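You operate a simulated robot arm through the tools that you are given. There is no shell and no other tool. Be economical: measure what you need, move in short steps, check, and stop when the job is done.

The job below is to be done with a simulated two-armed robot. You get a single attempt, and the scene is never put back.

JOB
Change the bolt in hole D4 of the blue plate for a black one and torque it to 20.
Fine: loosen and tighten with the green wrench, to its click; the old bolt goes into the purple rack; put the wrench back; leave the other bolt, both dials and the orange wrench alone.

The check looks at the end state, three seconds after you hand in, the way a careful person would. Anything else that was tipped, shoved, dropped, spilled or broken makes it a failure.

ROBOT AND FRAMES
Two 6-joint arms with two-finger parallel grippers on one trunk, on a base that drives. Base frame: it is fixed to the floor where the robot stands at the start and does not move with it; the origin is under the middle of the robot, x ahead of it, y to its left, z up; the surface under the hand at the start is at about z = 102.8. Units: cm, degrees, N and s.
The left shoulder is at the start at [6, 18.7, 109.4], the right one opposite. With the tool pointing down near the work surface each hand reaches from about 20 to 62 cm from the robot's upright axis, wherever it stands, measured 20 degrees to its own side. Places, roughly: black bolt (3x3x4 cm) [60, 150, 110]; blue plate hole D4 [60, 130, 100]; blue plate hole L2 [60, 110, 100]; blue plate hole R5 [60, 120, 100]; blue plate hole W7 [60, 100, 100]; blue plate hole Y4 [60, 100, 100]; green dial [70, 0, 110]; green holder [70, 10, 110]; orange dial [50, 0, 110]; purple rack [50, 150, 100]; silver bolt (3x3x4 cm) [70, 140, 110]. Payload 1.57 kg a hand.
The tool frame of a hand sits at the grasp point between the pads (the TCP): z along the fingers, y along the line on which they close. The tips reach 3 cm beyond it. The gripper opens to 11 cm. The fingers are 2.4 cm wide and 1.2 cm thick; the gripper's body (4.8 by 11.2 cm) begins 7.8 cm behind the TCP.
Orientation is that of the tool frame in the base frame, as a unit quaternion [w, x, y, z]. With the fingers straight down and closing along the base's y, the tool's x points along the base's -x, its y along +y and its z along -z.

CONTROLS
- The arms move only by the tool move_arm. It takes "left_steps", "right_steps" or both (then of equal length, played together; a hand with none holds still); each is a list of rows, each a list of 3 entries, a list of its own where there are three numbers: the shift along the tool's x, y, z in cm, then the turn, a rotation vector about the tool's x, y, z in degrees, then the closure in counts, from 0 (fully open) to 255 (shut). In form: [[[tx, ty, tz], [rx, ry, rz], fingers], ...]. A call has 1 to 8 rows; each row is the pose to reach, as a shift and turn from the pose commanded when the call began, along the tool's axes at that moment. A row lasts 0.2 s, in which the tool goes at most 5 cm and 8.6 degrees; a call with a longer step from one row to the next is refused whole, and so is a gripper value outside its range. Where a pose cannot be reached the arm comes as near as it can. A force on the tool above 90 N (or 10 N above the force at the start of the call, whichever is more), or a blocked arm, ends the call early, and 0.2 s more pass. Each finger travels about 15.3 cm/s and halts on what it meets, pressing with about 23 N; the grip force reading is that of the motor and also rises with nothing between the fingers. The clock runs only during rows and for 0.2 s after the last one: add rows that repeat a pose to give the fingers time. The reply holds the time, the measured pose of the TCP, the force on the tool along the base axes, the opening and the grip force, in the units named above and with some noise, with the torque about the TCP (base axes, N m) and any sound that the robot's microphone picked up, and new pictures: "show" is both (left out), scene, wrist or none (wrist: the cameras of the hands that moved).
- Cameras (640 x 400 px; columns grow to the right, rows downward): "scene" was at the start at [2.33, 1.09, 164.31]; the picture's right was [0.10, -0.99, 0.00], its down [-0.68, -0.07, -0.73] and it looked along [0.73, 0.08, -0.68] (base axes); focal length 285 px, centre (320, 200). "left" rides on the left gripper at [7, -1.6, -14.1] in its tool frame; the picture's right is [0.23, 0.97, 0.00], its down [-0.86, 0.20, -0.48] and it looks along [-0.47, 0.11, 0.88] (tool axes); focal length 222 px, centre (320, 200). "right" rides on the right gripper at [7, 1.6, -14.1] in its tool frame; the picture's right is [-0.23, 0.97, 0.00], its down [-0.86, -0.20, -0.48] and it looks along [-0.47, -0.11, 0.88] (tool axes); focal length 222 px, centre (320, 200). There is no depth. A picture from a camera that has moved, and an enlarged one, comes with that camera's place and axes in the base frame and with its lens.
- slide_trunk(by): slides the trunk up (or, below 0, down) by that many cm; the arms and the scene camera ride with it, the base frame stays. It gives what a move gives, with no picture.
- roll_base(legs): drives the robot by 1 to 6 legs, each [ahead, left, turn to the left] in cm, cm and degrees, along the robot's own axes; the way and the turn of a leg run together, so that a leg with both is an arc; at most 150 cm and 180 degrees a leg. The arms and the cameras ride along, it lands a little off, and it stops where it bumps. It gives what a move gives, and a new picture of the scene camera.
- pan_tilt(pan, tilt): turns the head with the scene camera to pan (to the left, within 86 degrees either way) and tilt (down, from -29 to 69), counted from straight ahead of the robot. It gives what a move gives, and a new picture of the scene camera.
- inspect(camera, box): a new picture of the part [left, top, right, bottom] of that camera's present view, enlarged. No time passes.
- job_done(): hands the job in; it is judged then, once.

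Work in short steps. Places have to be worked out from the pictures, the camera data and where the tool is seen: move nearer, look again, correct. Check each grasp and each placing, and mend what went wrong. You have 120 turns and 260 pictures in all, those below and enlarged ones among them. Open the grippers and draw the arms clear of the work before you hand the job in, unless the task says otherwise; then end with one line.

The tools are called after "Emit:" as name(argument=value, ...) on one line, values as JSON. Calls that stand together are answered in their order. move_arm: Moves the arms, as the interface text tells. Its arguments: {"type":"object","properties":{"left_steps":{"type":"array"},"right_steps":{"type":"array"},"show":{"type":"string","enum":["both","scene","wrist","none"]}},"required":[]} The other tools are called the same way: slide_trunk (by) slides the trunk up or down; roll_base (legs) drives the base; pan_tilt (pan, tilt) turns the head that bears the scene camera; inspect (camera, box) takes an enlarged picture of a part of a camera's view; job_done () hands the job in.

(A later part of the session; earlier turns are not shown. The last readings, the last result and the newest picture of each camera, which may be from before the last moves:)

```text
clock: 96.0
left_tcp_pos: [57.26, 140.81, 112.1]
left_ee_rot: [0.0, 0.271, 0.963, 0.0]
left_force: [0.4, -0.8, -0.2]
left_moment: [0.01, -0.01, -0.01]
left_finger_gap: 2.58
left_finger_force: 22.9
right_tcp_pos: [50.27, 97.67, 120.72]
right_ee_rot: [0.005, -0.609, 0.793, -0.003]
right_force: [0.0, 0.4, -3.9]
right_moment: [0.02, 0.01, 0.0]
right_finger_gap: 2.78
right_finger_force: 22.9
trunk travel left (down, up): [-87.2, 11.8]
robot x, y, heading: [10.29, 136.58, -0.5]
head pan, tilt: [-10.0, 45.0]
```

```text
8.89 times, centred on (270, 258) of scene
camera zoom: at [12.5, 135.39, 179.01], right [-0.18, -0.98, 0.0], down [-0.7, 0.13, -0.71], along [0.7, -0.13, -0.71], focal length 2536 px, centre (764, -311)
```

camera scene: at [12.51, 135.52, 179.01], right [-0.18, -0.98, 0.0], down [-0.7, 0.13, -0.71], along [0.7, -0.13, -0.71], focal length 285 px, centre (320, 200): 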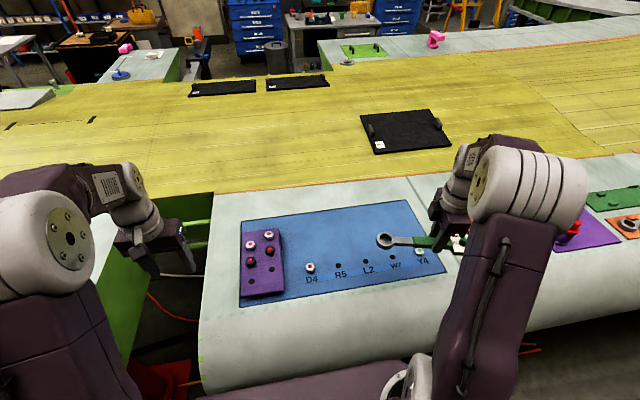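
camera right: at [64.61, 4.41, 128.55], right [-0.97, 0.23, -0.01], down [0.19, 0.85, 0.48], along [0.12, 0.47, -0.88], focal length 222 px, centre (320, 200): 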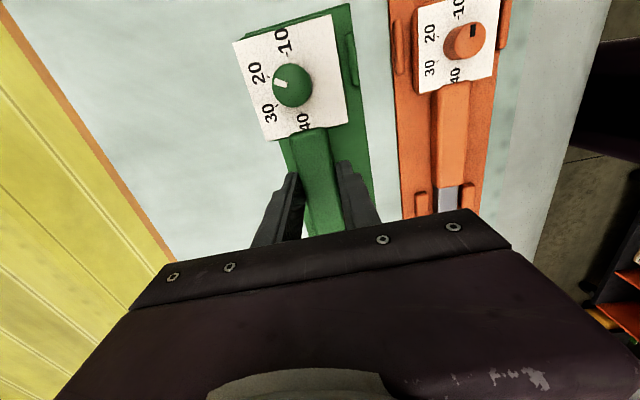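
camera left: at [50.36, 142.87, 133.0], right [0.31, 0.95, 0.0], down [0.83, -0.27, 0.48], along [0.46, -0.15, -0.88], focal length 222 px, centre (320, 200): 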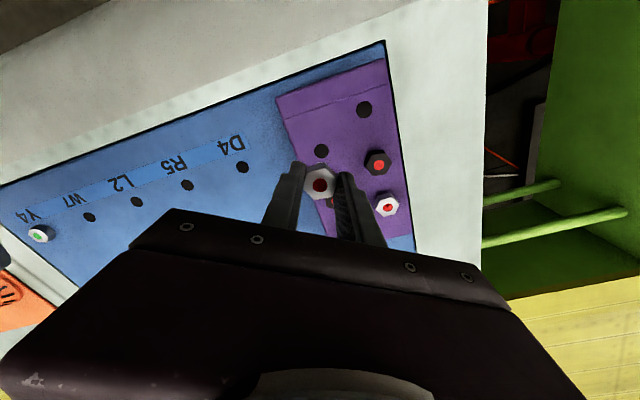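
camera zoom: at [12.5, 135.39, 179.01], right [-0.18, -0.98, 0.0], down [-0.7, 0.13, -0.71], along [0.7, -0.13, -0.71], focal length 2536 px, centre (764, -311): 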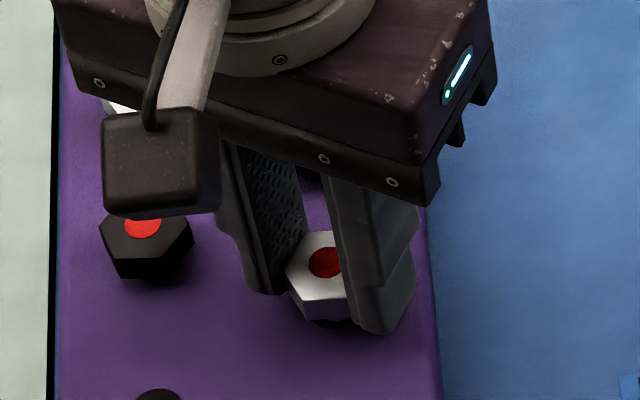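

It is entering the hole without resistance. I lower 0.6 cm more, then open narrowly.

Emit:
move_arm(left_steps=[[[0, 0, 0.3], [0, 0, 0], 255], [[0, 0, 0.6], [0, 0, 0], 255], [[0, 0, 0.6], [0, 0, 0], 255]], show="none")

Emit:
move_arm(left_steps=[[[0, 0, 0], [0, 0, 0], 185], [[0, 0, 0], [0, 0, 0], 160], [[0, 0, 0], [0, 0, 0], 160], [[0, 0, -3], [0, 0, 0], 160], [[0, 0, -7], [0, 0, 0], 160]], show="none")

Emit:
inspect(camera="scene", box=[240, 225, 320, 285])

Emit:
inspect(camera="left", box=[240, 90, 440, 230])

```text
clock: 96.8
left_tcp_pos: [57.37, 140.68, 111.5]
left_ee_rot: [0.0, 0.27, 0.963, 0.0]
left_force: [0.1, 0.8, -0.3]
left_moment: [0.0, -0.01, -0.02]
left_finger_gap: 2.54
left_finger_force: 22.7
right_tcp_pos: [50.38, 97.85, 120.8]
right_ee_rot: [0.004, -0.609, 0.793, -0.003]
right_force: [-0.3, 0.6, -4.8]
right_moment: [0.01, -0.01, 0.01]
right_finger_gap: 2.77
right_finger_force: 23.2
trunk travel left (down, up): [-87.2, 11.8]
robot x, y, heading: [9.99, 136.75, -0.4]
head pan, tilt: [-10.0, 45.0]
```

```text
clock: 98.0
left_tcp_pos: [57.22, 140.72, 118.74]
left_ee_rot: [0.001, 0.271, 0.963, 0.001]
left_force: [0.1, -0.1, 1.0]
left_moment: [-0.01, -0.02, -0.01]
left_finger_gap: 4.11
left_finger_force: 0.0
right_tcp_pos: [50.26, 97.7, 120.9]
right_ee_rot: [0.004, -0.609, 0.793, -0.003]
right_force: [-1.4, -0.1, -3.8]
right_moment: [-0.01, 0.01, -0.01]
right_finger_gap: 2.77
right_finger_force: 22.6
trunk travel left (down, up): [-87.2, 11.8]
robot x, y, heading: [10.17, 136.75, -0.4]
head pan, tilt: [-10.0, 45.0]
```

```text
6.67 times, centred on (280, 255) of scene
camera zoom: at [12.33, 135.4, 179.01], right [-0.18, -0.98, 0.0], down [-0.7, 0.13, -0.71], along [0.7, -0.13, -0.71], focal length 1902 px, centre (587, -167)
```

zoom: 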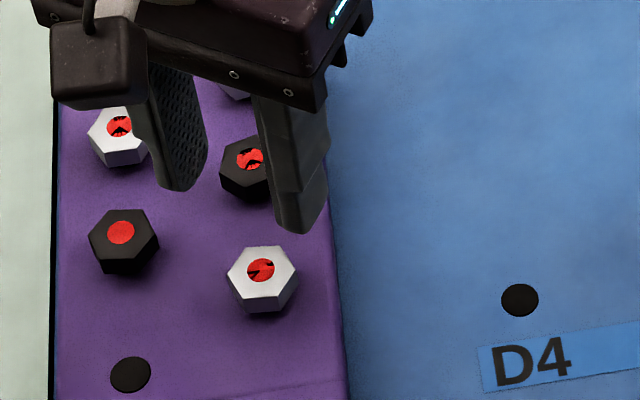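

```text
2.86 times, centred on (340, 160) of left
camera zoom: at [50.36, 142.88, 132.72], right [0.31, 0.95, 0.0], down [0.83, -0.28, 0.48], along [0.46, -0.15, -0.88], focal length 635 px, centre (263, 314)
```

zoom: 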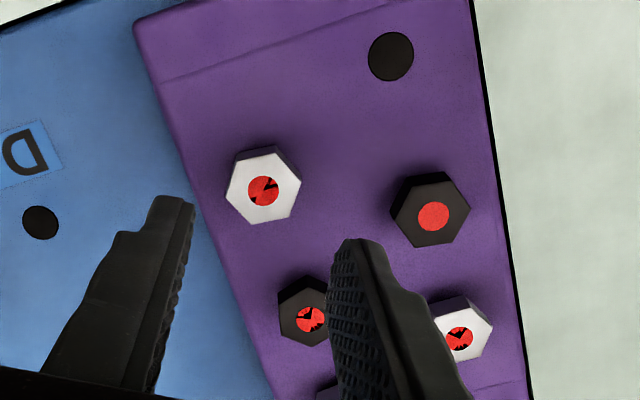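

The old bolt is in the rack. Next I move above the black bolt at about [60.2, 146.4] and look at its flats.

Emit:
move_arm(left_steps=[[[0.2, 3.2, 0], [0, 0, 0], 150], [[0.4, 6.4, 0], [0, 0, 0], 150], [[0.4, 6.4, 1.5], [0, 0, 0], 150], [[0.4, 6.4, 1.5], [0, 0, 0], 150]], show="none")

Emit:
inspect(camera="left", box=[240, 90, 400, 220])

```text
clock: 99.0
left_tcp_pos: [60.33, 146.48, 116.94]
left_ee_rot: [0.0, 0.271, 0.963, 0.001]
left_force: [-0.1, -0.7, -0.2]
left_moment: [-0.02, 0.01, 0.01]
left_finger_gap: 4.54
left_finger_force: 0.0
right_tcp_pos: [50.3, 97.7, 120.7]
right_ee_rot: [0.005, -0.609, 0.793, -0.004]
right_force: [-0.5, 0.1, -3.9]
right_moment: [0.0, 0.01, 0.03]
right_finger_gap: 2.81
right_finger_force: 23.2
trunk travel left (down, up): [-87.2, 11.8]
robot x, y, heading: [10.42, 136.95, -0.5]
head pan, tilt: [-10.0, 45.0]
```

```text
3.08 times, centred on (320, 155) of left
camera zoom: at [53.45, 148.59, 131.11], right [0.31, 0.95, 0.0], down [0.83, -0.28, 0.48], along [0.45, -0.15, -0.88], focal length 684 px, centre (320, 338)
```

zoom: 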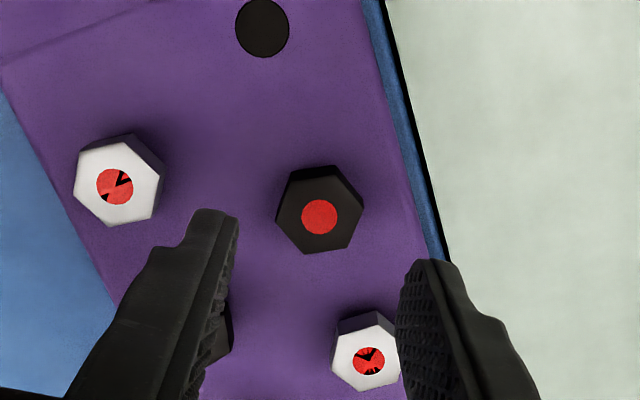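

The black bolt is at [60.0, 146.4]. I make a small correction, turn +8° to match its flats, descend and grip.

Emit:
move_arm(left_steps=[[[0.2, -0.2, 1.5], [0, 0, 8], 150], [[0.2, -0.2, 3.5], [0, 0, 8], 150], [[0.2, -0.2, 5.3], [0, 0, 8], 150], [[0.2, -0.2, 5.3], [0, 0, 8], 150], [[0.2, -0.2, 5.3], [0, 0, 8], 200], [[0.2, -0.2, 5.3], [0, 0, 8], 255], [[0.2, -0.2, 5.3], [0, 0, 8], 255]], show="none")

Emit:
inspect(camera="left", box=[260, 120, 380, 220])

Emit:
inspect(camera="scene", box=[230, 220, 310, 280])

```text
clock: 100.6
left_tcp_pos: [59.97, 146.37, 111.76]
left_ee_rot: [0.0, 0.337, 0.941, -0.001]
left_force: [-0.1, -0.2, 0.2]
left_moment: [-0.02, 0.03, 0.02]
left_finger_gap: 2.58
left_finger_force: 23.2
right_tcp_pos: [50.32, 97.83, 120.89]
right_ee_rot: [0.005, -0.609, 0.793, -0.004]
right_force: [0.0, -0.1, -4.3]
right_moment: [0.01, -0.01, -0.01]
right_finger_gap: 2.79
right_finger_force: 23.4
trunk travel left (down, up): [-87.2, 11.8]
robot x, y, heading: [10.59, 136.47, -0.3]
head pan, tilt: [-10.0, 45.0]
```

```text
4.00 times, centred on (320, 170) of left
camera zoom: at [53.52, 149.49, 125.83], right [0.44, 0.9, 0.0], down [0.79, -0.39, 0.48], along [0.43, -0.21, -0.88], focal length 888 px, centre (320, 320)
```

zoom: 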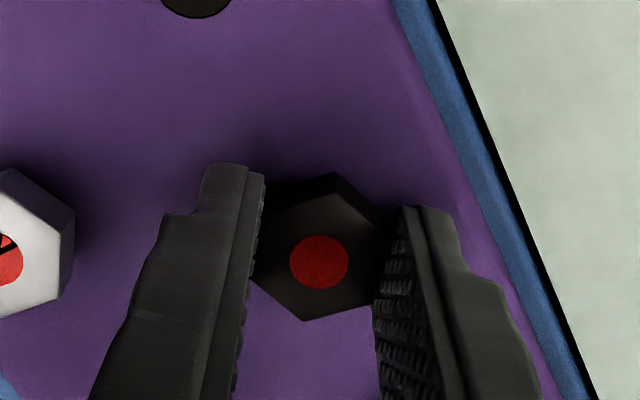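

```text
6.67 times, centred on (270, 250) of scene
camera zoom: at [12.49, 135.39, 179.01], right [-0.18, -0.98, 0.0], down [-0.7, 0.13, -0.71], along [0.7, -0.13, -0.71], focal length 1902 px, centre (653, -133)
```

zoom: 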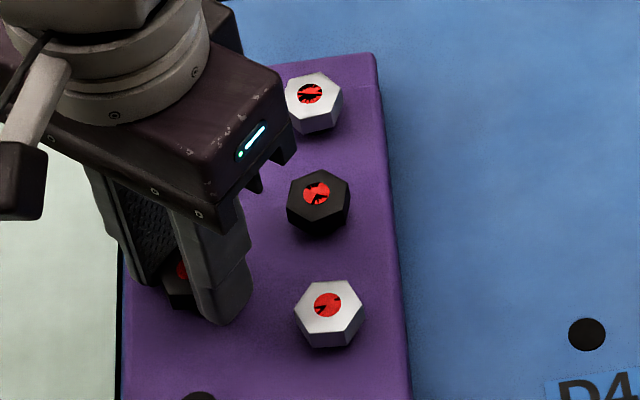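

Gripped at the flats. I lift it and carry it over to D4.

Emit:
move_arm(left_steps=[[[0, 0, -1.5], [0, 0, 0], 255], [[0, 0, -4.5], [0, 0, 0], 255], [[0, 0, -7.5], [0, 0, 0], 255], [[-2, -3.6, -7.5], [0, 0, 0], 255], [[-4.1, -7.2, -7.5], [0, 0, 0], 255], [[-6.1, -10.8, -7.5], [0, 0, 0], 255], [[-8.15, -14.4, -7.5], [0, 0, 0], 255], [[-8.15, -14.4, -7.5], [0, 0, 0], 255]], show="scene")

Emit:
move_arm(left_steps=[[[0, 0, 3], [0, 0, 0], 255], [[0, 0, 7], [0, 0, 0], 255], [[0, 0, 7.6], [0, 0, 0], 255], [[0, 0, 7.6], [0, 0, 0], 255]], show="none")

Emit:
inspect(camera="scene", box=[280, 230, 340, 275])

Emit:
inspect(camera="left", box=[270, 110, 370, 205])

```text
clock: 102.4
left_tcp_pos: [57.03, 130.14, 119.21]
left_ee_rot: [0.0, 0.338, 0.941, -0.001]
left_force: [0.1, 0.1, 0.1]
left_moment: [-0.03, -0.05, -0.02]
left_finger_gap: 2.59
left_finger_force: 23.1
right_tcp_pos: [50.36, 97.84, 120.96]
right_ee_rot: [0.004, -0.609, 0.794, -0.003]
right_force: [-0.1, 0.9, -4.6]
right_moment: [0.0, -0.03, -0.04]
right_finger_gap: 2.77
right_finger_force: 23.3
trunk travel left (down, up): [-87.2, 11.8]
robot x, y, heading: [10.34, 136.64, -0.2]
head pan, tilt: [-10.0, 45.0]
camera scene: at [12.51, 135.4, 179.01], right [-0.18, -0.98, 0.0], down [-0.7, 0.13, -0.71], along [0.7, -0.13, -0.71], focal length 285 px, centre (320, 200)
```

scene: 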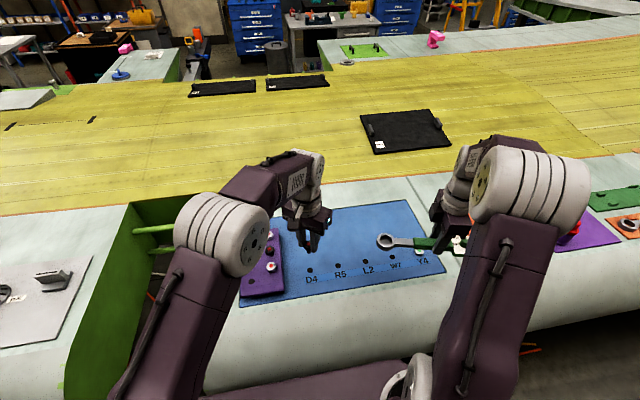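

```text
clock: 103.4
left_tcp_pos: [57.11, 130.22, 111.5]
left_ee_rot: [0.0, 0.337, 0.942, 0.001]
left_force: [0.4, -0.7, 0.0]
left_moment: [-0.03, -0.01, -0.02]
left_finger_gap: 2.57
left_finger_force: 23.2
right_tcp_pos: [50.32, 97.8, 120.67]
right_ee_rot: [0.005, -0.61, 0.792, -0.004]
right_force: [0.5, 0.5, -4.8]
right_moment: [0.0, 0.0, 0.01]
right_finger_gap: 2.76
right_finger_force: 23.1
trunk travel left (down, up): [-87.2, 11.8]
robot x, y, heading: [10.37, 136.56, -0.4]
head pan, tilt: [-10.0, 45.0]
```

```text
8.89 times, centred on (310, 252) of scene
camera zoom: at [12.45, 135.37, 179.01], right [-0.18, -0.98, 0.0], down [-0.7, 0.13, -0.71], along [0.7, -0.13, -0.71], focal length 2536 px, centre (409, -267)
```

zoom: 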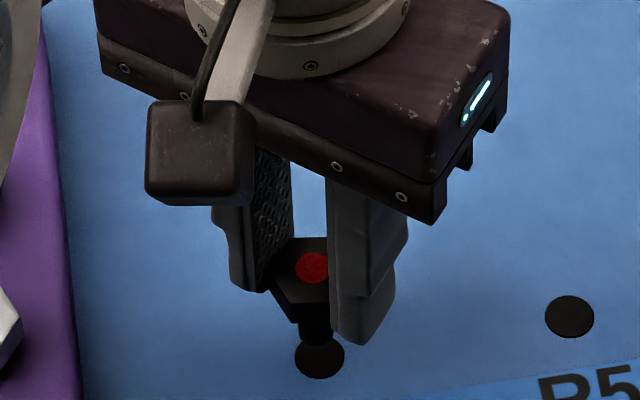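

```text
4.21 times, centred on (320, 158) of left
camera zoom: at [50.63, 133.17, 125.64], right [0.44, 0.9, 0.0], down [0.79, -0.39, 0.48], along [0.43, -0.21, -0.88], focal length 935 px, centre (320, 379)
```

zoom: 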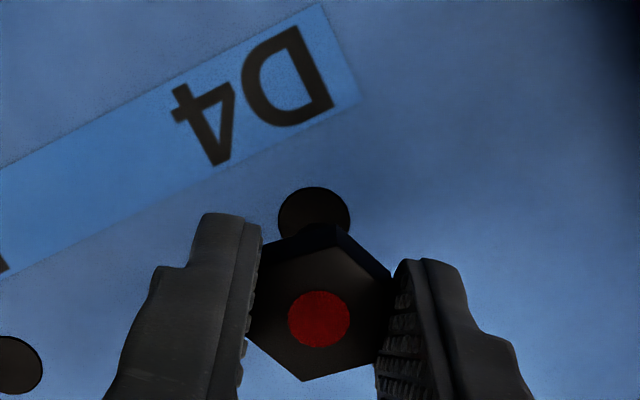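

The hole is at about [57.0, 130.05], so I nudge 0.15 cm in −y and lower the bolt into D4 in small steps.

Emit:
move_arm(left_steps=[[[-0.1, -0.12, 0.5], [0, 0, 0], 255], [[-0.1, -0.12, 1.1], [0, 0, 0], 255], [[-0.1, -0.12, 1.7], [0, 0, 0], 255], [[-0.1, -0.12, 2.3], [0, 0, 0], 255], [[-0.1, -0.12, 2.7], [0, 0, 0], 255], [[-0.1, -0.12, 3.1], [0, 0, 0], 255], [[-0.1, -0.12, 3.1], [0, 0, 0], 255]], show="none")

Emit:
inspect(camera="scene", box=[280, 230, 340, 275])

Emit:
inspect(camera="left", box=[270, 130, 370, 205])

```text
clock: 105.0
left_tcp_pos: [57.09, 129.92, 108.47]
left_ee_rot: [0.001, 0.337, 0.942, 0.0]
left_force: [-1.3, -1.3, 1.3]
left_moment: [0.01, 0.02, 0.02]
left_finger_gap: 2.58
left_finger_force: 23.3
right_tcp_pos: [50.3, 97.7, 120.63]
right_ee_rot: [0.006, -0.61, 0.793, -0.004]
right_force: [0.4, 0.8, -4.2]
right_moment: [0.01, 0.02, 0.03]
right_finger_gap: 2.78
right_finger_force: 22.9
trunk travel left (down, up): [-87.2, 11.8]
robot x, y, heading: [10.36, 136.53, -0.6]
head pan, tilt: [-10.0, 45.0]
```

```text
8.89 times, centred on (310, 252) of scene
camera zoom: at [12.47, 135.39, 179.01], right [-0.18, -0.98, 0.0], down [-0.7, 0.13, -0.71], along [0.7, -0.13, -0.71], focal length 2536 px, centre (409, -267)
```

zoom: 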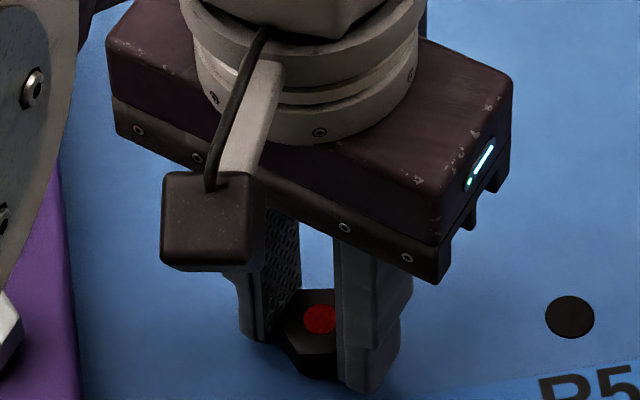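

```text
5.33 times, centred on (320, 168) of left
camera zoom: at [50.64, 133.02, 122.59], right [0.44, 0.9, 0.0], down [0.79, -0.39, 0.48], along [0.43, -0.21, -0.88], focal length 1185 px, centre (320, 373)
```

zoom: 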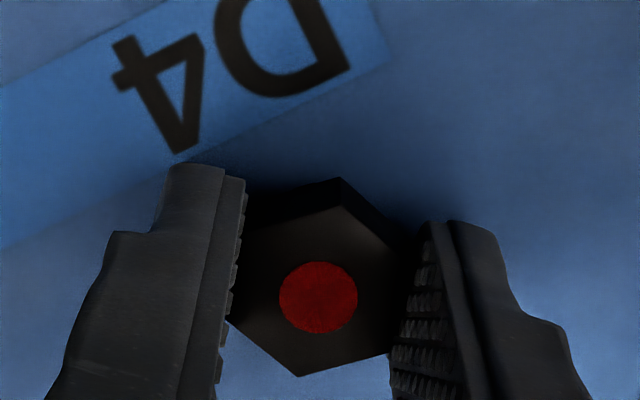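

The bolt is in D4. I release, then lift and move the left hand away to the left.

Emit:
move_arm(left_steps=[[[0, 0, 0.1], [0, 0, 0], 200], [[0, 0, 0.1], [0, 0, 0], 150], [[0, 0, 0.1], [0, 0, 0], 150], [[0, 0, -3], [0, 0, 0], 150], [[0, 0, -7.5], [0, 0, -6], 150], [[2.5, 2.3, -10.5], [0, 0, -12], 120], [[5.7, 5.2, -12], [0, 0, -18], 100], [[9, 8.2, -13], [0, 0, -24], 100]], show="none")

Emit:
inspect(camera="scene", box=[280, 230, 340, 275])

```text
clock: 106.8
left_tcp_pos: [55.32, 142.17, 121.49]
left_ee_rot: [0.0, 0.134, 0.991, 0.0]
left_force: [0.2, 1.7, -0.3]
left_moment: [-0.03, 0.02, -0.03]
left_finger_gap: 6.68
left_finger_force: 0.1
right_tcp_pos: [50.25, 97.96, 120.91]
right_ee_rot: [0.005, -0.61, 0.793, -0.005]
right_force: [-0.2, 0.5, -3.4]
right_moment: [-0.02, 0.0, 0.0]
right_finger_gap: 2.76
right_finger_force: 23.1
trunk travel left (down, up): [-87.2, 11.8]
robot x, y, heading: [10.24, 136.59, -0.5]
head pan, tilt: [-10.0, 45.0]
```

```text
8.89 times, centred on (310, 252) of scene
camera zoom: at [12.41, 135.57, 179.01], right [-0.18, -0.98, 0.0], down [-0.7, 0.13, -0.71], along [0.7, -0.13, -0.71], focal length 2536 px, centre (409, -267)
```

zoom: 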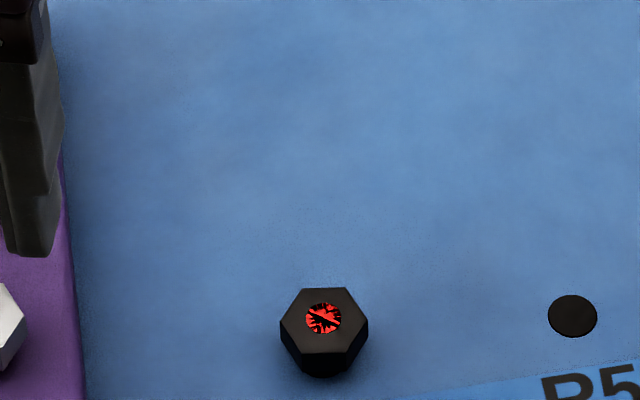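

The new bolt stands in D4. I clear the left hand and bring the wrench in with the handle at −45°, ready for a clockwise sweep.

Emit:
move_arm(left_steps=[[[1.6, 3.6, 0], [0, 0, -4], 100], [[3.2, 7.2, 0], [0, 0, -8], 100], [[4.8, 10.8, 0], [0, 0, -12], 100], [[6.4, 14.4, 0], [0, 0, -15], 100], [[8.1, 18, 0], [0, 0, -15], 100], [[8.1, 18, 0], [0, 0, -15], 100], [[8.1, 18, 0], [0, 0, -15], 100], [[8.1, 18, 0], [0, 0, -15], 100]], right_steps=[[[-3.3, -1.2, 0], [0, 0, -7.5], 255], [[-6.6, -2.3, 0], [0, 0, -15], 255], [[-10, -3.5, 0], [0, 0, -22.5], 255], [[-13.3, -4.7, 0], [0, 0, -30], 255], [[-16.6, -5.8, 0], [0, 0, -37.5], 255], [[-20, -7, 0], [0, 0, -45], 255], [[-23.3, -8.2, 0], [0, 0, -52.5], 255], [[-26.6, -9.3, 0], [0, 0, -60], 255]], show="none")

Emit:
move_arm(right_steps=[[[0, 0, 3], [0, 0, 0], 255], [[0, 0, 6.5], [0, 0, 0], 255], [[0, 0, 6.5], [0, 0, 0], 255]], show="none")

Emit:
inspect(camera="scene", box=[270, 215, 350, 275])

Emit:
inspect(camera="left", box=[0, 40, 260, 200])

```text
clock: 108.6
left_tcp_pos: [52.58, 161.68, 121.36]
left_ee_rot: [0.0, 0.003, 1.0, -0.001]
left_force: [0.7, 0.5, 0.1]
left_moment: [0.02, -0.02, -0.01]
left_finger_gap: 6.67
left_finger_force: 0.0
right_tcp_pos: [66.31, 121.38, 120.9]
right_ee_rot: [-0.002, 0.925, -0.38, 0.004]
right_force: [-1.0, 0.4, -4.7]
right_moment: [-0.02, 0.0, 0.0]
right_finger_gap: 2.75
right_finger_force: 22.9
trunk travel left (down, up): [-87.2, 11.8]
robot x, y, heading: [10.37, 136.65, -0.2]
head pan, tilt: [-10.0, 45.0]
```

```text
clock: 109.4
left_tcp_pos: [52.43, 161.47, 121.46]
left_ee_rot: [-0.001, 0.003, 1.0, 0.0]
left_force: [-0.4, 0.0, 0.1]
left_moment: [0.01, -0.01, -0.02]
left_finger_gap: 6.68
left_finger_force: 0.0
right_tcp_pos: [66.27, 121.26, 114.35]
right_ee_rot: [-0.002, 0.924, -0.382, 0.006]
right_force: [-0.4, 0.1, -4.7]
right_moment: [0.01, -0.04, 0.0]
right_finger_gap: 2.77
right_finger_force: 23.3
trunk travel left (down, up): [-87.2, 11.8]
robot x, y, heading: [9.99, 136.68, -0.5]
head pan, tilt: [-10.0, 45.0]
```

```text
6.67 times, centred on (310, 245) of scene
camera zoom: at [12.46, 135.45, 179.01], right [-0.18, -0.98, 0.0], down [-0.7, 0.13, -0.71], along [0.7, -0.13, -0.71], focal length 1902 px, centre (387, -100)
```

zoom: 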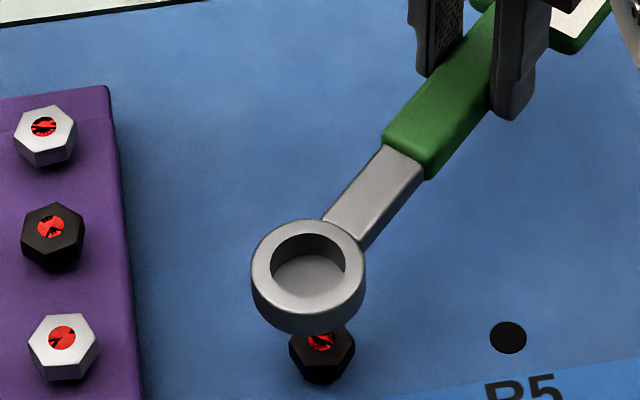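

```text
2.46 times, centred on (130, 120) of left
camera zoom: at [45.3, 159.82, 135.59], right [-0.22, 0.98, 0.0], down [0.86, 0.19, 0.48], along [0.47, 0.11, -0.88], focal length 547 px, centre (788, 397)
```

zoom: 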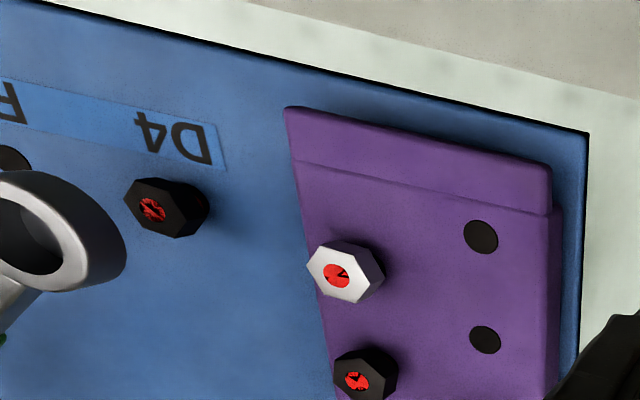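

The ring is ~0.3 cm off, so I correct by (−0.15, −0.25) and lower it onto the black bolt.

Emit:
move_arm(right_steps=[[[0.07, 0.28, 1], [0, 0, 0], 255], [[0.07, 0.28, 2.5], [0, 0, 0], 255], [[0.07, 0.28, 3.5], [0, 0, 0], 255], [[0.07, 0.28, 4.2], [0, 0, 0], 255], [[0.07, 0.28, 4.9], [0, 0, 0], 255], [[0.07, 0.28, 5.5], [0, 0, 0], 255], [[0.07, 0.28, 5.9], [0, 0, 0], 255], [[0.07, 0.28, 5.9], [0, 0, 0], 255]], show="none")

Emit:
inspect(camera="scene", box=[285, 240, 335, 280])

```text
clock: 111.2
left_tcp_pos: [52.31, 161.45, 121.55]
left_ee_rot: [0.0, 0.003, 1.0, -0.001]
left_force: [0.4, -0.4, -0.2]
left_moment: [0.01, -0.02, 0.03]
left_finger_gap: 6.67
left_finger_force: 0.0
right_tcp_pos: [66.29, 120.98, 108.6]
right_ee_rot: [-0.003, 0.924, -0.382, 0.006]
right_force: [-0.4, -0.4, -4.2]
right_moment: [0.0, 0.01, -0.01]
right_finger_gap: 2.77
right_finger_force: 23.0
trunk travel left (down, up): [-87.2, 11.8]
robot x, y, heading: [10.33, 136.87, -0.4]
head pan, tilt: [-10.0, 45.0]
```

```text
10.00 times, centred on (310, 260) of scene
camera zoom: at [12.52, 135.44, 179.01], right [-0.18, -0.98, 0.0], down [-0.7, 0.13, -0.71], along [0.7, -0.13, -0.71], focal length 2853 px, centre (420, -400)
```

zoom: 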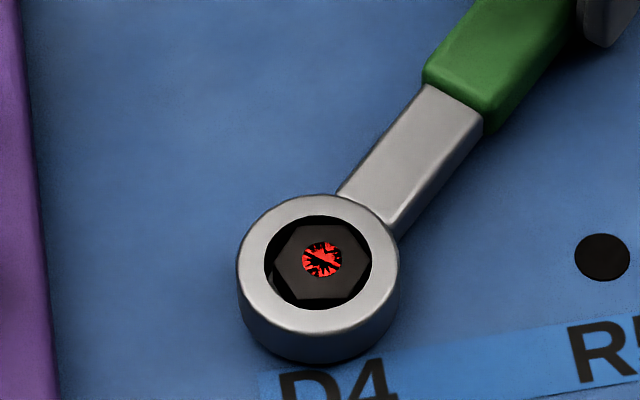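

The ring is around the head. I sweep clockwise 60° twice, listening for the click.

Emit:
move_arm(right_steps=[[[-0.11, 1.67, 0.1], [0, 0, 7.5], 255], [[-0.44, 3.31, 0.2], [0, 0, 15], 255], [[-0.97, 4.9, 0.3], [0, 0, 22.5], 255], [[-1.71, 6.4, 0.4], [0, 0, 30], 255], [[-2.65, 7.79, 0.4], [0, 0, 37.5], 255], [[-3.75, 9.05, 0.4], [0, 0, 45], 255], [[-5.01, 10.15, 0.4], [0, 0, 52.5], 255], [[-6.4, 11.09, 0.4], [0, 0, 60], 255]], show="none")

Emit:
inspect(camera="scene", box=[285, 240, 335, 280])

```text
clock: 113.0
left_tcp_pos: [52.29, 161.47, 121.46]
left_ee_rot: [0.0, 0.004, 1.0, 0.0]
left_force: [0.4, -0.5, -0.3]
left_moment: [0.01, -0.01, 0.0]
left_finger_gap: 6.71
left_finger_force: 0.0
right_tcp_pos: [53.84, 117.7, 108.05]
right_ee_rot: [0.005, -0.609, 0.793, -0.004]
right_force: [1.3, -1.5, 0.5]
right_moment: [-0.42, 0.23, 0.27]
right_finger_gap: 2.76
right_finger_force: 23.7
trunk travel left (down, up): [-87.2, 11.8]
robot x, y, heading: [10.39, 136.59, -0.4]
head pan, tilt: [-10.0, 45.0]
```

```text
10.00 times, centred on (310, 260) of scene
camera zoom: at [12.4, 135.47, 179.01], right [-0.18, -0.98, 0.0], down [-0.7, 0.13, -0.71], along [0.7, -0.13, -0.71], focal length 2853 px, centre (420, -400)
```

zoom: 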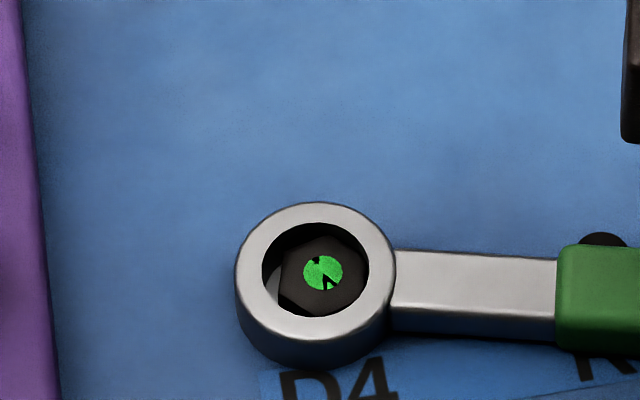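

The dot turned green but no click was reported yet. I continue clockwise carefully in 3° steps, listening.

Emit:
move_arm(right_steps=[[[-0.02, 0.67, -0.1], [0, 0, 3], 255], [[-0.07, 1.34, -0.1], [0, 0, 6], 255], [[-0.16, 2.0, -0.1], [0, 0, 9], 255], [[-0.28, 2.66, -0.1], [0, 0, 12], 255]], show="none")

Emit:
inspect(camera="scene", box=[285, 240, 335, 280])

```text
clock: 114.0
left_tcp_pos: [52.31, 161.61, 121.43]
left_ee_rot: [0.0, 0.003, 1.0, 0.0]
left_force: [-0.1, -0.6, 0.3]
left_moment: [-0.01, -0.02, -0.03]
left_finger_gap: 6.68
left_finger_force: 0.1
right_tcp_pos: [51.31, 118.46, 108.06]
right_ee_rot: [0.005, -0.524, 0.852, -0.003]
right_force: [-0.6, 0.5, -3.9]
right_moment: [-0.02, -0.01, 0.68]
right_finger_gap: 2.79
right_finger_force: 23.0
trunk travel left (down, up): [-87.2, 11.8]
robot x, y, heading: [10.13, 136.81, -0.4]
head pan, tilt: [-10.0, 45.0]
```

```text
10.00 times, centred on (310, 260) of scene
camera zoom: at [12.48, 135.43, 179.01], right [-0.18, -0.98, 0.0], down [-0.7, 0.13, -0.71], along [0.7, -0.13, -0.71], focal length 2853 px, centre (420, -400)
```

zoom: 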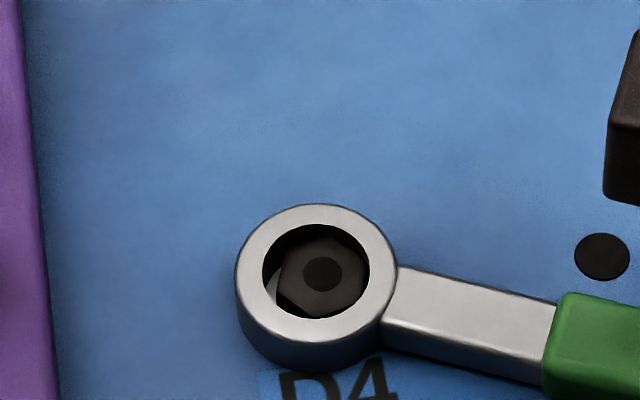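

The dot now looks dark. I look at it closely from both cameras to tell whether that is a rendering effect.

Emit:
inspect(camera="scene", box=[300, 258, 320, 274])

Emit:
inspect(camera="left", box=[0, 80, 100, 150])

Emit:
inspect(camera="scene", box=[380, 225, 450, 275])

```text
16.00 times, centred on (310, 266) of scene
camera zoom: at [12.48, 135.43, 179.01], right [-0.18, -0.98, 0.0], down [-0.7, 0.13, -0.71], along [0.7, -0.13, -0.71], focal length 4565 px, centre (480, -856)
```

zoom: 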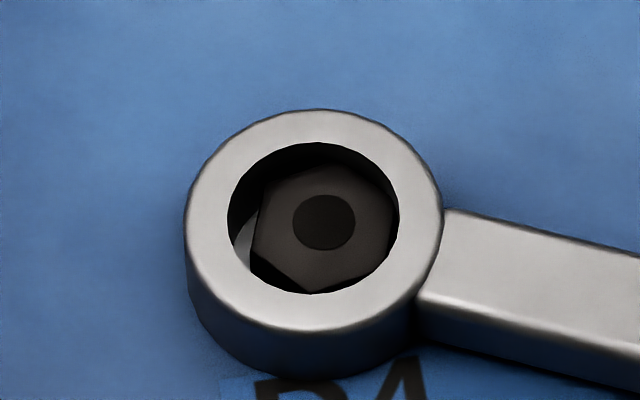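

```text
5.71 times, centred on (50, 115) of left
camera zoom: at [45.32, 159.81, 135.58], right [-0.22, 0.98, 0.0], down [0.86, 0.19, 0.48], along [0.47, 0.11, -0.88], focal length 1269 px, centre (1863, 686)
```

zoom: 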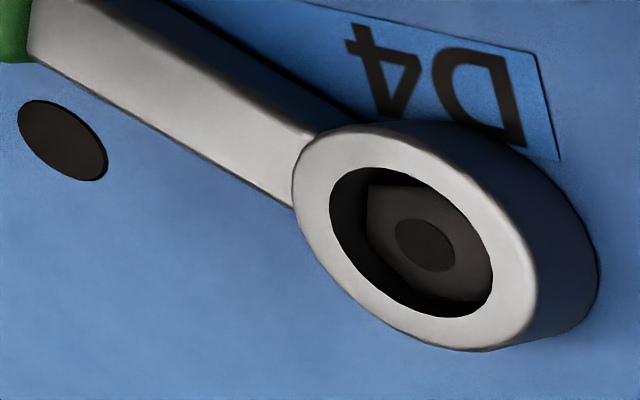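

```text
8.00 times, centred on (415, 250) of scene
camera zoom: at [12.48, 135.43, 179.01], right [-0.18, -0.98, 0.0], down [-0.7, 0.13, -0.71], along [0.7, -0.13, -0.71], focal length 2282 px, centre (-440, -200)
```

zoom: 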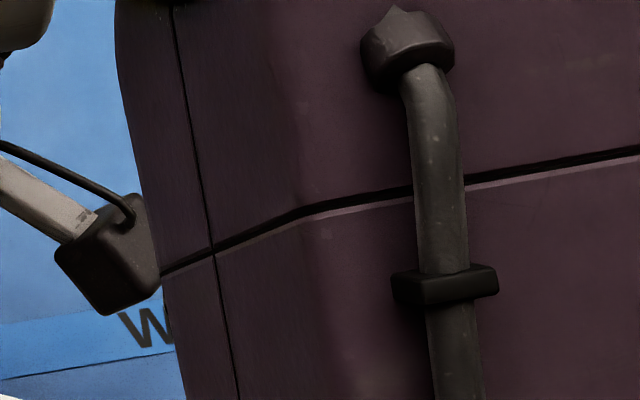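

The dot is uniformly dark from both cameras. I lift the wrench straight off to view the head unobstructed before deciding.

Emit:
move_arm(right_steps=[[[0.02, -0.35, 0], [0, 0, -1.5], 255], [[0.02, -0.35, -1.5], [0, 0, -1.5], 255], [[0.02, -0.35, -4], [0, 0, -1.5], 255], [[3, -0.35, -6], [0, 0, -1.5], 255], [[6, -0.35, -6], [0, 0, -1.5], 255]], show="none")

Emit:
inspect(camera="scene", box=[285, 245, 335, 285])

Emit:
inspect(camera="left", box=[20, 80, 120, 150])

```text
clock: 115.2
left_tcp_pos: [52.27, 161.4, 121.56]
left_ee_rot: [0.0, 0.003, 1.0, 0.002]
left_force: [-0.1, 0.9, -0.1]
left_moment: [0.0, 0.01, -0.01]
left_finger_gap: 6.7
left_finger_force: 0.0
right_tcp_pos: [48.86, 112.94, 114.06]
right_ee_rot: [0.006, -0.534, 0.845, -0.002]
right_force: [0.3, -0.9, -4.0]
right_moment: [0.01, 0.02, -0.01]
right_finger_gap: 2.8
right_finger_force: 23.0
trunk travel left (down, up): [-87.2, 11.8]
robot x, y, heading: [10.46, 136.6, -0.5]
head pan, tilt: [-10.0, 45.0]
```

```text
10.00 times, centred on (310, 265) of scene
camera zoom: at [12.41, 135.2, 179.01], right [-0.18, -0.98, 0.0], down [-0.7, 0.13, -0.71], along [0.7, -0.13, -0.71], focal length 2853 px, centre (420, -450)
```

zoom: 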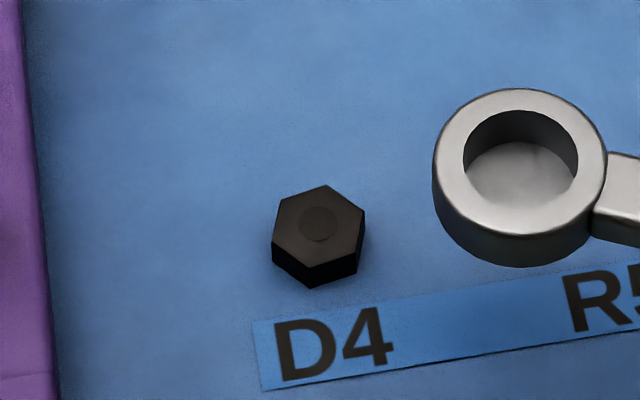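

```text
5.71 times, centred on (70, 115) of left
camera zoom: at [45.27, 159.63, 135.63], right [-0.22, 0.98, 0.0], down [0.86, 0.19, 0.48], along [0.47, 0.11, -0.88], focal length 1269 px, centre (1749, 686)
```

zoom: 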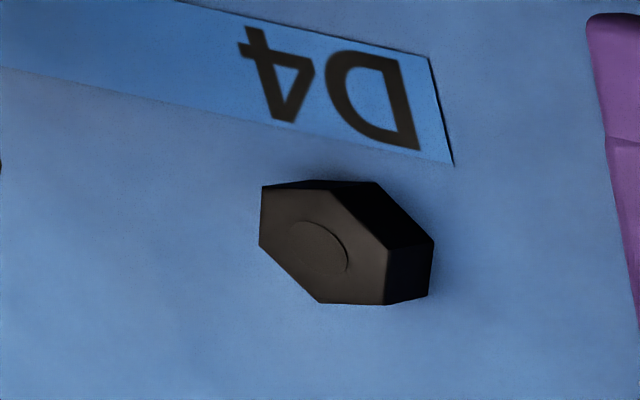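

The head is now flush and its dot is black with no click heard, so the state is unclear. I re-engage the wrench, ease counter-clockwise in small steps watching the dot, then retighten slowly.

Emit:
move_arm(right_steps=[[[-3, 0, 0], [0, 0, 0], 255], [[-5.98, 0, 0], [0, 0, 0], 255], [[-5.98, 0, 2], [0, 0, 0], 255], [[-5.98, 0, 3.5], [0, 0, 0], 255], [[-5.98, 0, 4.8], [0, 0, 0], 255], [[-5.98, 0, 5.9], [0, 0, 0], 255], [[-5.98, 0, 5.9], [0, 0, 0], 255]], show="none")

Emit:
move_arm(right_steps=[[[-0.02, -0.67, 0], [0, 0, -3], 255], [[-0.07, -1.34, 0], [0, 0, -6], 255], [[-0.07, -1.34, 0], [0, 0, -6], 255]], show="none")

Emit:
inspect(camera="scene", box=[285, 245, 335, 285])

```text
clock: 116.8
left_tcp_pos: [52.3, 161.62, 121.55]
left_ee_rot: [0.0, 0.004, 1.0, 0.0]
left_force: [0.5, 0.1, 0.2]
left_moment: [0.02, 0.0, -0.01]
left_finger_gap: 6.68
left_finger_force: 0.1
right_tcp_pos: [51.43, 118.5, 108.14]
right_ee_rot: [0.006, -0.534, 0.845, -0.004]
right_force: [1.2, -1.8, 18.2]
right_moment: [-0.01, -0.12, -0.02]
right_finger_gap: 2.78
right_finger_force: 23.2
trunk travel left (down, up): [-87.2, 11.8]
robot x, y, heading: [10.77, 136.86, -0.6]
head pan, tilt: [-10.0, 45.0]
```

```text
clock: 117.6
left_tcp_pos: [52.28, 161.62, 121.54]
left_ee_rot: [0.0, 0.004, 1.0, 0.0]
left_force: [0.6, 0.7, 0.2]
left_moment: [0.02, 0.01, 0.03]
left_finger_gap: 6.66
left_finger_force: 0.0
right_tcp_pos: [52.63, 117.95, 108.42]
right_ee_rot: [0.005, -0.579, 0.815, -0.004]
right_force: [-1.9, 0.1, 1.4]
right_moment: [-0.23, 0.27, -0.12]
right_finger_gap: 2.81
right_finger_force: 23.3
trunk travel left (down, up): [-87.2, 11.8]
robot x, y, heading: [10.58, 136.88, -0.4]
head pan, tilt: [-10.0, 45.0]
```

```text
10.00 times, centred on (310, 265) of scene
camera zoom: at [12.32, 135.47, 179.0], right [-0.18, -0.98, 0.0], down [-0.7, 0.13, -0.71], along [0.7, -0.13, -0.71], focal length 2853 px, centre (420, -450)
```

zoom: 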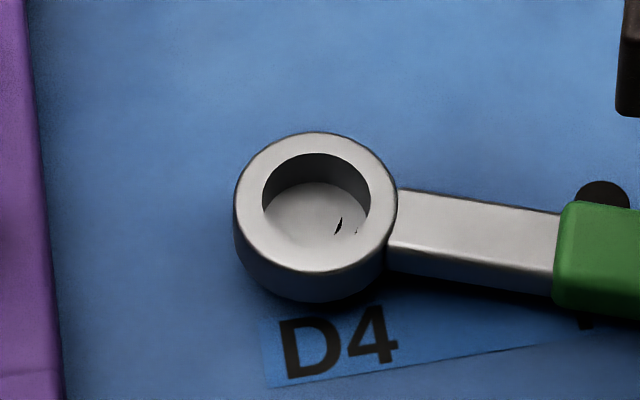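

The ring is resting on top of the head, not around it. I raise it 2 cm and check alignment and any wrench tilt.

Emit:
move_arm(right_steps=[[[0, 0, -1], [0, 0, 0], 255], [[0, 0, -2], [0, 0, 0], 255], [[0, 0, -2], [0, 0, 0], 255]], show="wrist")

Emit:
inspect(camera="scene", box=[280, 230, 360, 290])

Emit:
inspect(camera="left", box=[0, 60, 120, 150])

```text
clock: 118.4
left_tcp_pos: [52.4, 161.47, 121.42]
left_ee_rot: [0.0, 0.004, 1.0, 0.0]
left_force: [-0.3, 0.2, -1.2]
left_moment: [-0.02, 0.03, -0.04]
left_finger_gap: 6.66
left_finger_force: 0.2
right_tcp_pos: [52.83, 117.96, 110.21]
right_ee_rot: [0.005, -0.577, 0.816, -0.003]
right_force: [0.0, -0.2, -4.2]
right_moment: [0.02, 0.0, 0.0]
right_finger_gap: 2.76
right_finger_force: 22.9
trunk travel left (down, up): [-87.2, 11.8]
robot x, y, heading: [10.5, 136.44, -0.8]
head pan, tilt: [-10.0, 45.0]
camera right: at [48.72, 112.18, 124.41], right [-0.84, 0.54, -0.01], down [0.47, 0.74, 0.48], along [0.27, 0.4, -0.88], focal length 222 px, centre (320, 200)
```

right: 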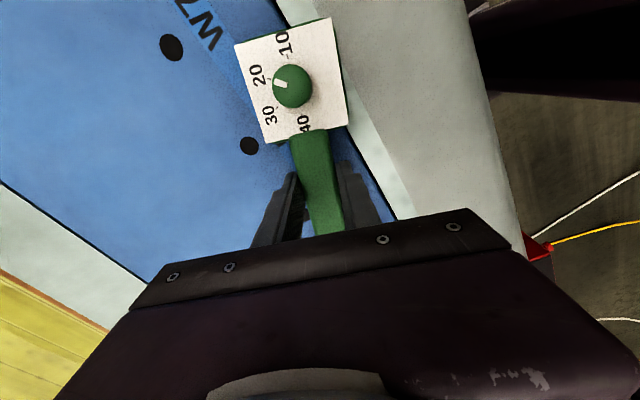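

```text
6.67 times, centred on (320, 260) of scene
camera zoom: at [12.53, 135.42, 179.01], right [-0.18, -0.98, 0.0], down [-0.7, 0.13, -0.71], along [0.7, -0.13, -0.71], focal length 1902 px, centre (320, -200)
```

zoom: 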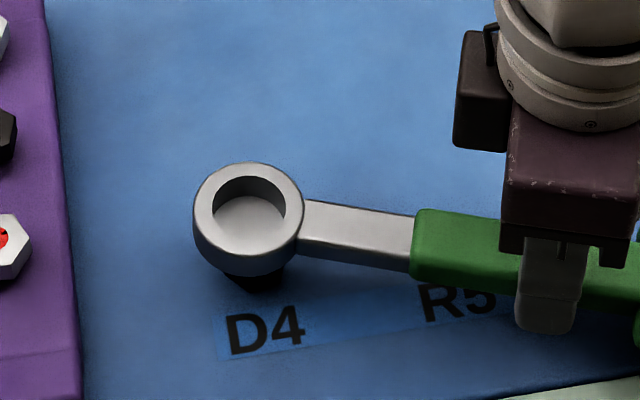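

```text
4.44 times, centred on (60, 105) of left
camera zoom: at [45.36, 159.79, 135.57], right [-0.22, 0.98, 0.0], down [0.86, 0.19, 0.48], along [0.47, 0.11, -0.88], focal length 987 px, centre (1476, 622)
```

zoom: 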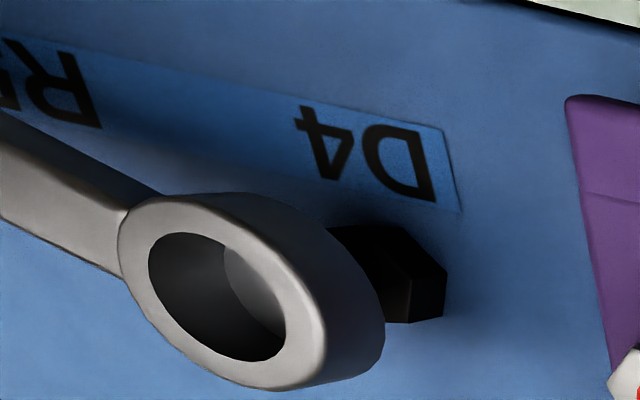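

The wrench has tilted about 7° in the grip, ring end up. I'll level it by pressing it flat on a clear patch of the plate, 9 cm further in x.

Emit:
move_arm(right_steps=[[[0, 0, -1.5], [0, 0, 0], 255], [[-1.5, -4.2, -1.5], [0, 0, 0], 255], [[-3, -8.5, -1.5], [0, 0, 0], 255], [[-3, -8.5, 0], [0, 0, 0], 255], [[-3, -8.5, 1], [0, 0, 0], 255], [[-3, -8.5, 1.6], [0, 0, 0], 255], [[-3, -8.5, 2.1], [0, 0, 0], 255]], show="none")

Emit:
inspect(camera="scene", box=[280, 215, 380, 290])

Emit:
inspect(camera="left", box=[0, 60, 120, 150])

```text
clock: 120.0
left_tcp_pos: [52.29, 161.45, 121.52]
left_ee_rot: [0.001, 0.003, 1.0, 0.0]
left_force: [-0.2, 0.3, -0.2]
left_moment: [-0.03, 0.01, 0.0]
left_finger_gap: 6.69
left_finger_force: 0.1
right_tcp_pos: [61.73, 117.93, 108.26]
right_ee_rot: [0.005, -0.578, 0.816, -0.004]
right_force: [-0.7, -0.4, -5.0]
right_moment: [-0.01, -0.04, -0.01]
right_finger_gap: 2.8
right_finger_force: 23.6
trunk travel left (down, up): [-87.2, 11.8]
robot x, y, heading: [10.2, 136.69, -0.3]
head pan, tilt: [-10.0, 45.0]
```

```text
5.33 times, centred on (330, 252) of scene
camera zoom: at [12.41, 135.47, 179.02], right [-0.18, -0.98, 0.0], down [-0.7, 0.13, -0.71], along [0.7, -0.13, -0.71], focal length 1522 px, centre (267, -80)
```

zoom: 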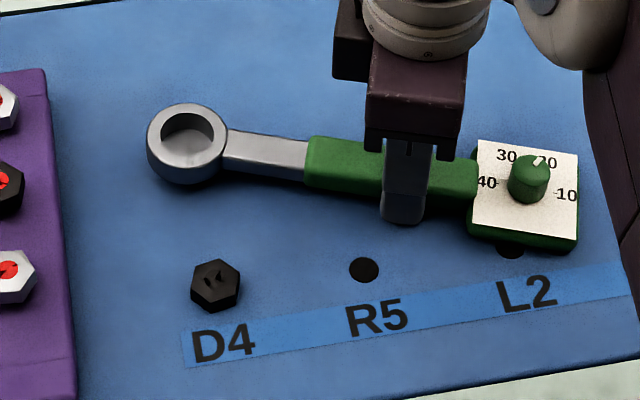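

```text
4.44 times, centred on (60, 105) of left
camera zoom: at [45.26, 159.83, 135.6], right [-0.22, 0.98, 0.0], down [0.86, 0.19, 0.48], along [0.47, 0.11, -0.88], focal length 987 px, centre (1476, 622)
```

zoom: 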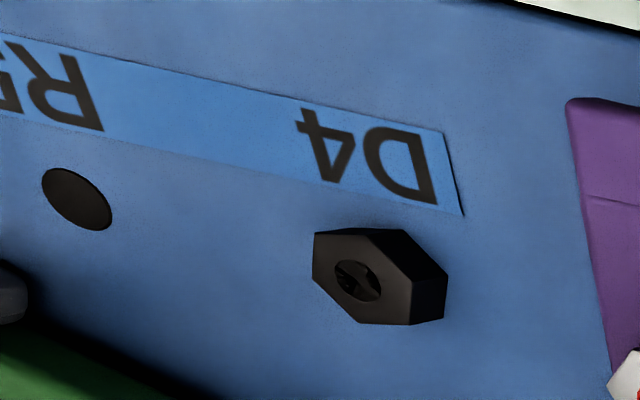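

The wrench is still tilted with no contact yet. I press down a bit more, watching the force.

Emit:
move_arm(right_steps=[[[0, 0, 0.2], [0, 0, 0], 255], [[0, 0, 0.4], [0, 0, 0], 255], [[0, 0, 0.6], [0, 0, 0], 255], [[0, 0, 0.6], [0, 0, 0], 255]], show="none")

Emit:
inspect(camera="scene", box=[280, 215, 380, 290])

```text
clock: 121.0
left_tcp_pos: [51.97, 161.64, 121.63]
left_ee_rot: [0.001, 0.004, 1.0, 0.001]
left_force: [0.6, 0.1, -0.1]
left_moment: [-0.02, -0.02, 0.01]
left_finger_gap: 6.7
left_finger_force: 0.2
right_tcp_pos: [61.76, 118.07, 108.11]
right_ee_rot: [0.008, -0.578, 0.816, -0.007]
right_force: [5.4, -4.4, 38.4]
right_moment: [-0.75, 1.05, 0.16]
right_finger_gap: 2.75
right_finger_force: 22.9
trunk travel left (down, up): [-87.2, 11.8]
robot x, y, heading: [10.34, 137.07, -0.5]
head pan, tilt: [-10.0, 45.0]
```

```text
5.33 times, centred on (330, 252) of scene
camera zoom: at [11.97, 135.6, 179.07], right [-0.18, -0.98, 0.0], down [-0.69, 0.13, -0.71], along [0.7, -0.13, -0.71], focal length 1522 px, centre (267, -80)
```

zoom: 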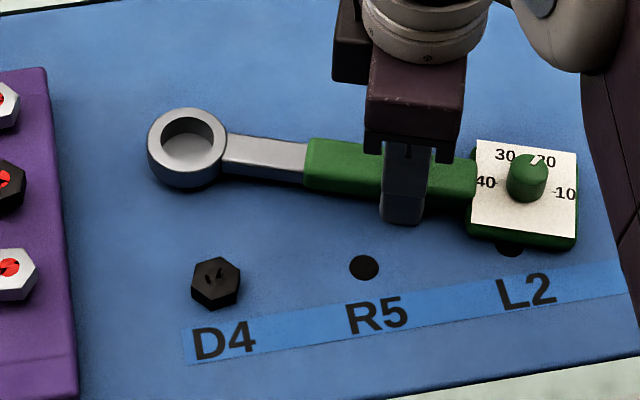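

Emit:
inspect(camera="scene", box=[300, 225, 345, 260])

Emit:
inspect(camera="scene", box=[340, 225, 390, 265])

Emit:
inspect(camera="left", box=[0, 90, 120, 190])

```text
11.43 times, centred on (322, 242) of scene
camera zoom: at [11.97, 135.6, 179.07], right [-0.18, -0.98, 0.0], down [-0.69, 0.13, -0.71], along [0.7, -0.13, -0.71], focal length 3261 px, centre (291, -286)
```

zoom: 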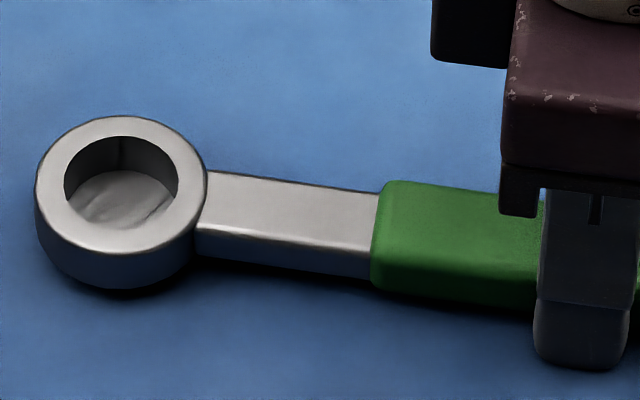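

```text
10.00 times, centred on (365, 245) of scene
camera zoom: at [11.97, 135.6, 179.07], right [-0.18, -0.98, 0.0], down [-0.69, 0.13, -0.71], along [0.7, -0.13, -0.71], focal length 2853 px, centre (-130, -250)
```

zoom: 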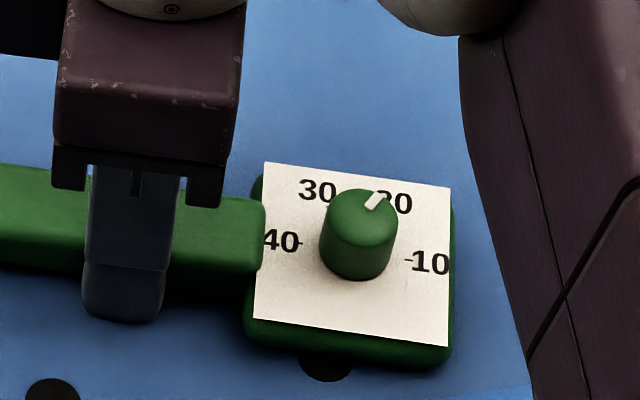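

```text
4.00 times, centred on (60, 140) of left
camera zoom: at [44.94, 159.93, 135.72], right [-0.22, 0.98, 0.0], down [0.85, 0.19, 0.48], along [0.47, 0.11, -0.88], focal length 888 px, centre (1360, 440)
```

zoom: 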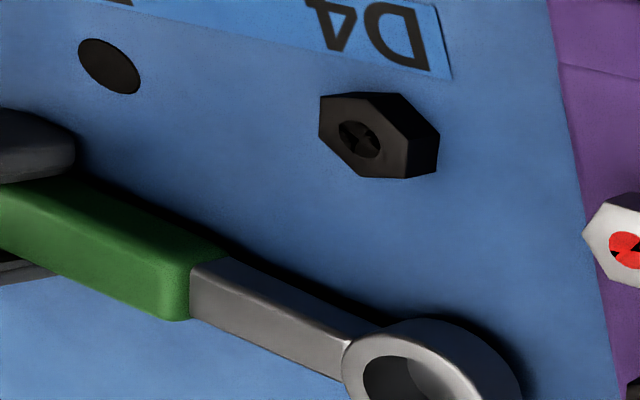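

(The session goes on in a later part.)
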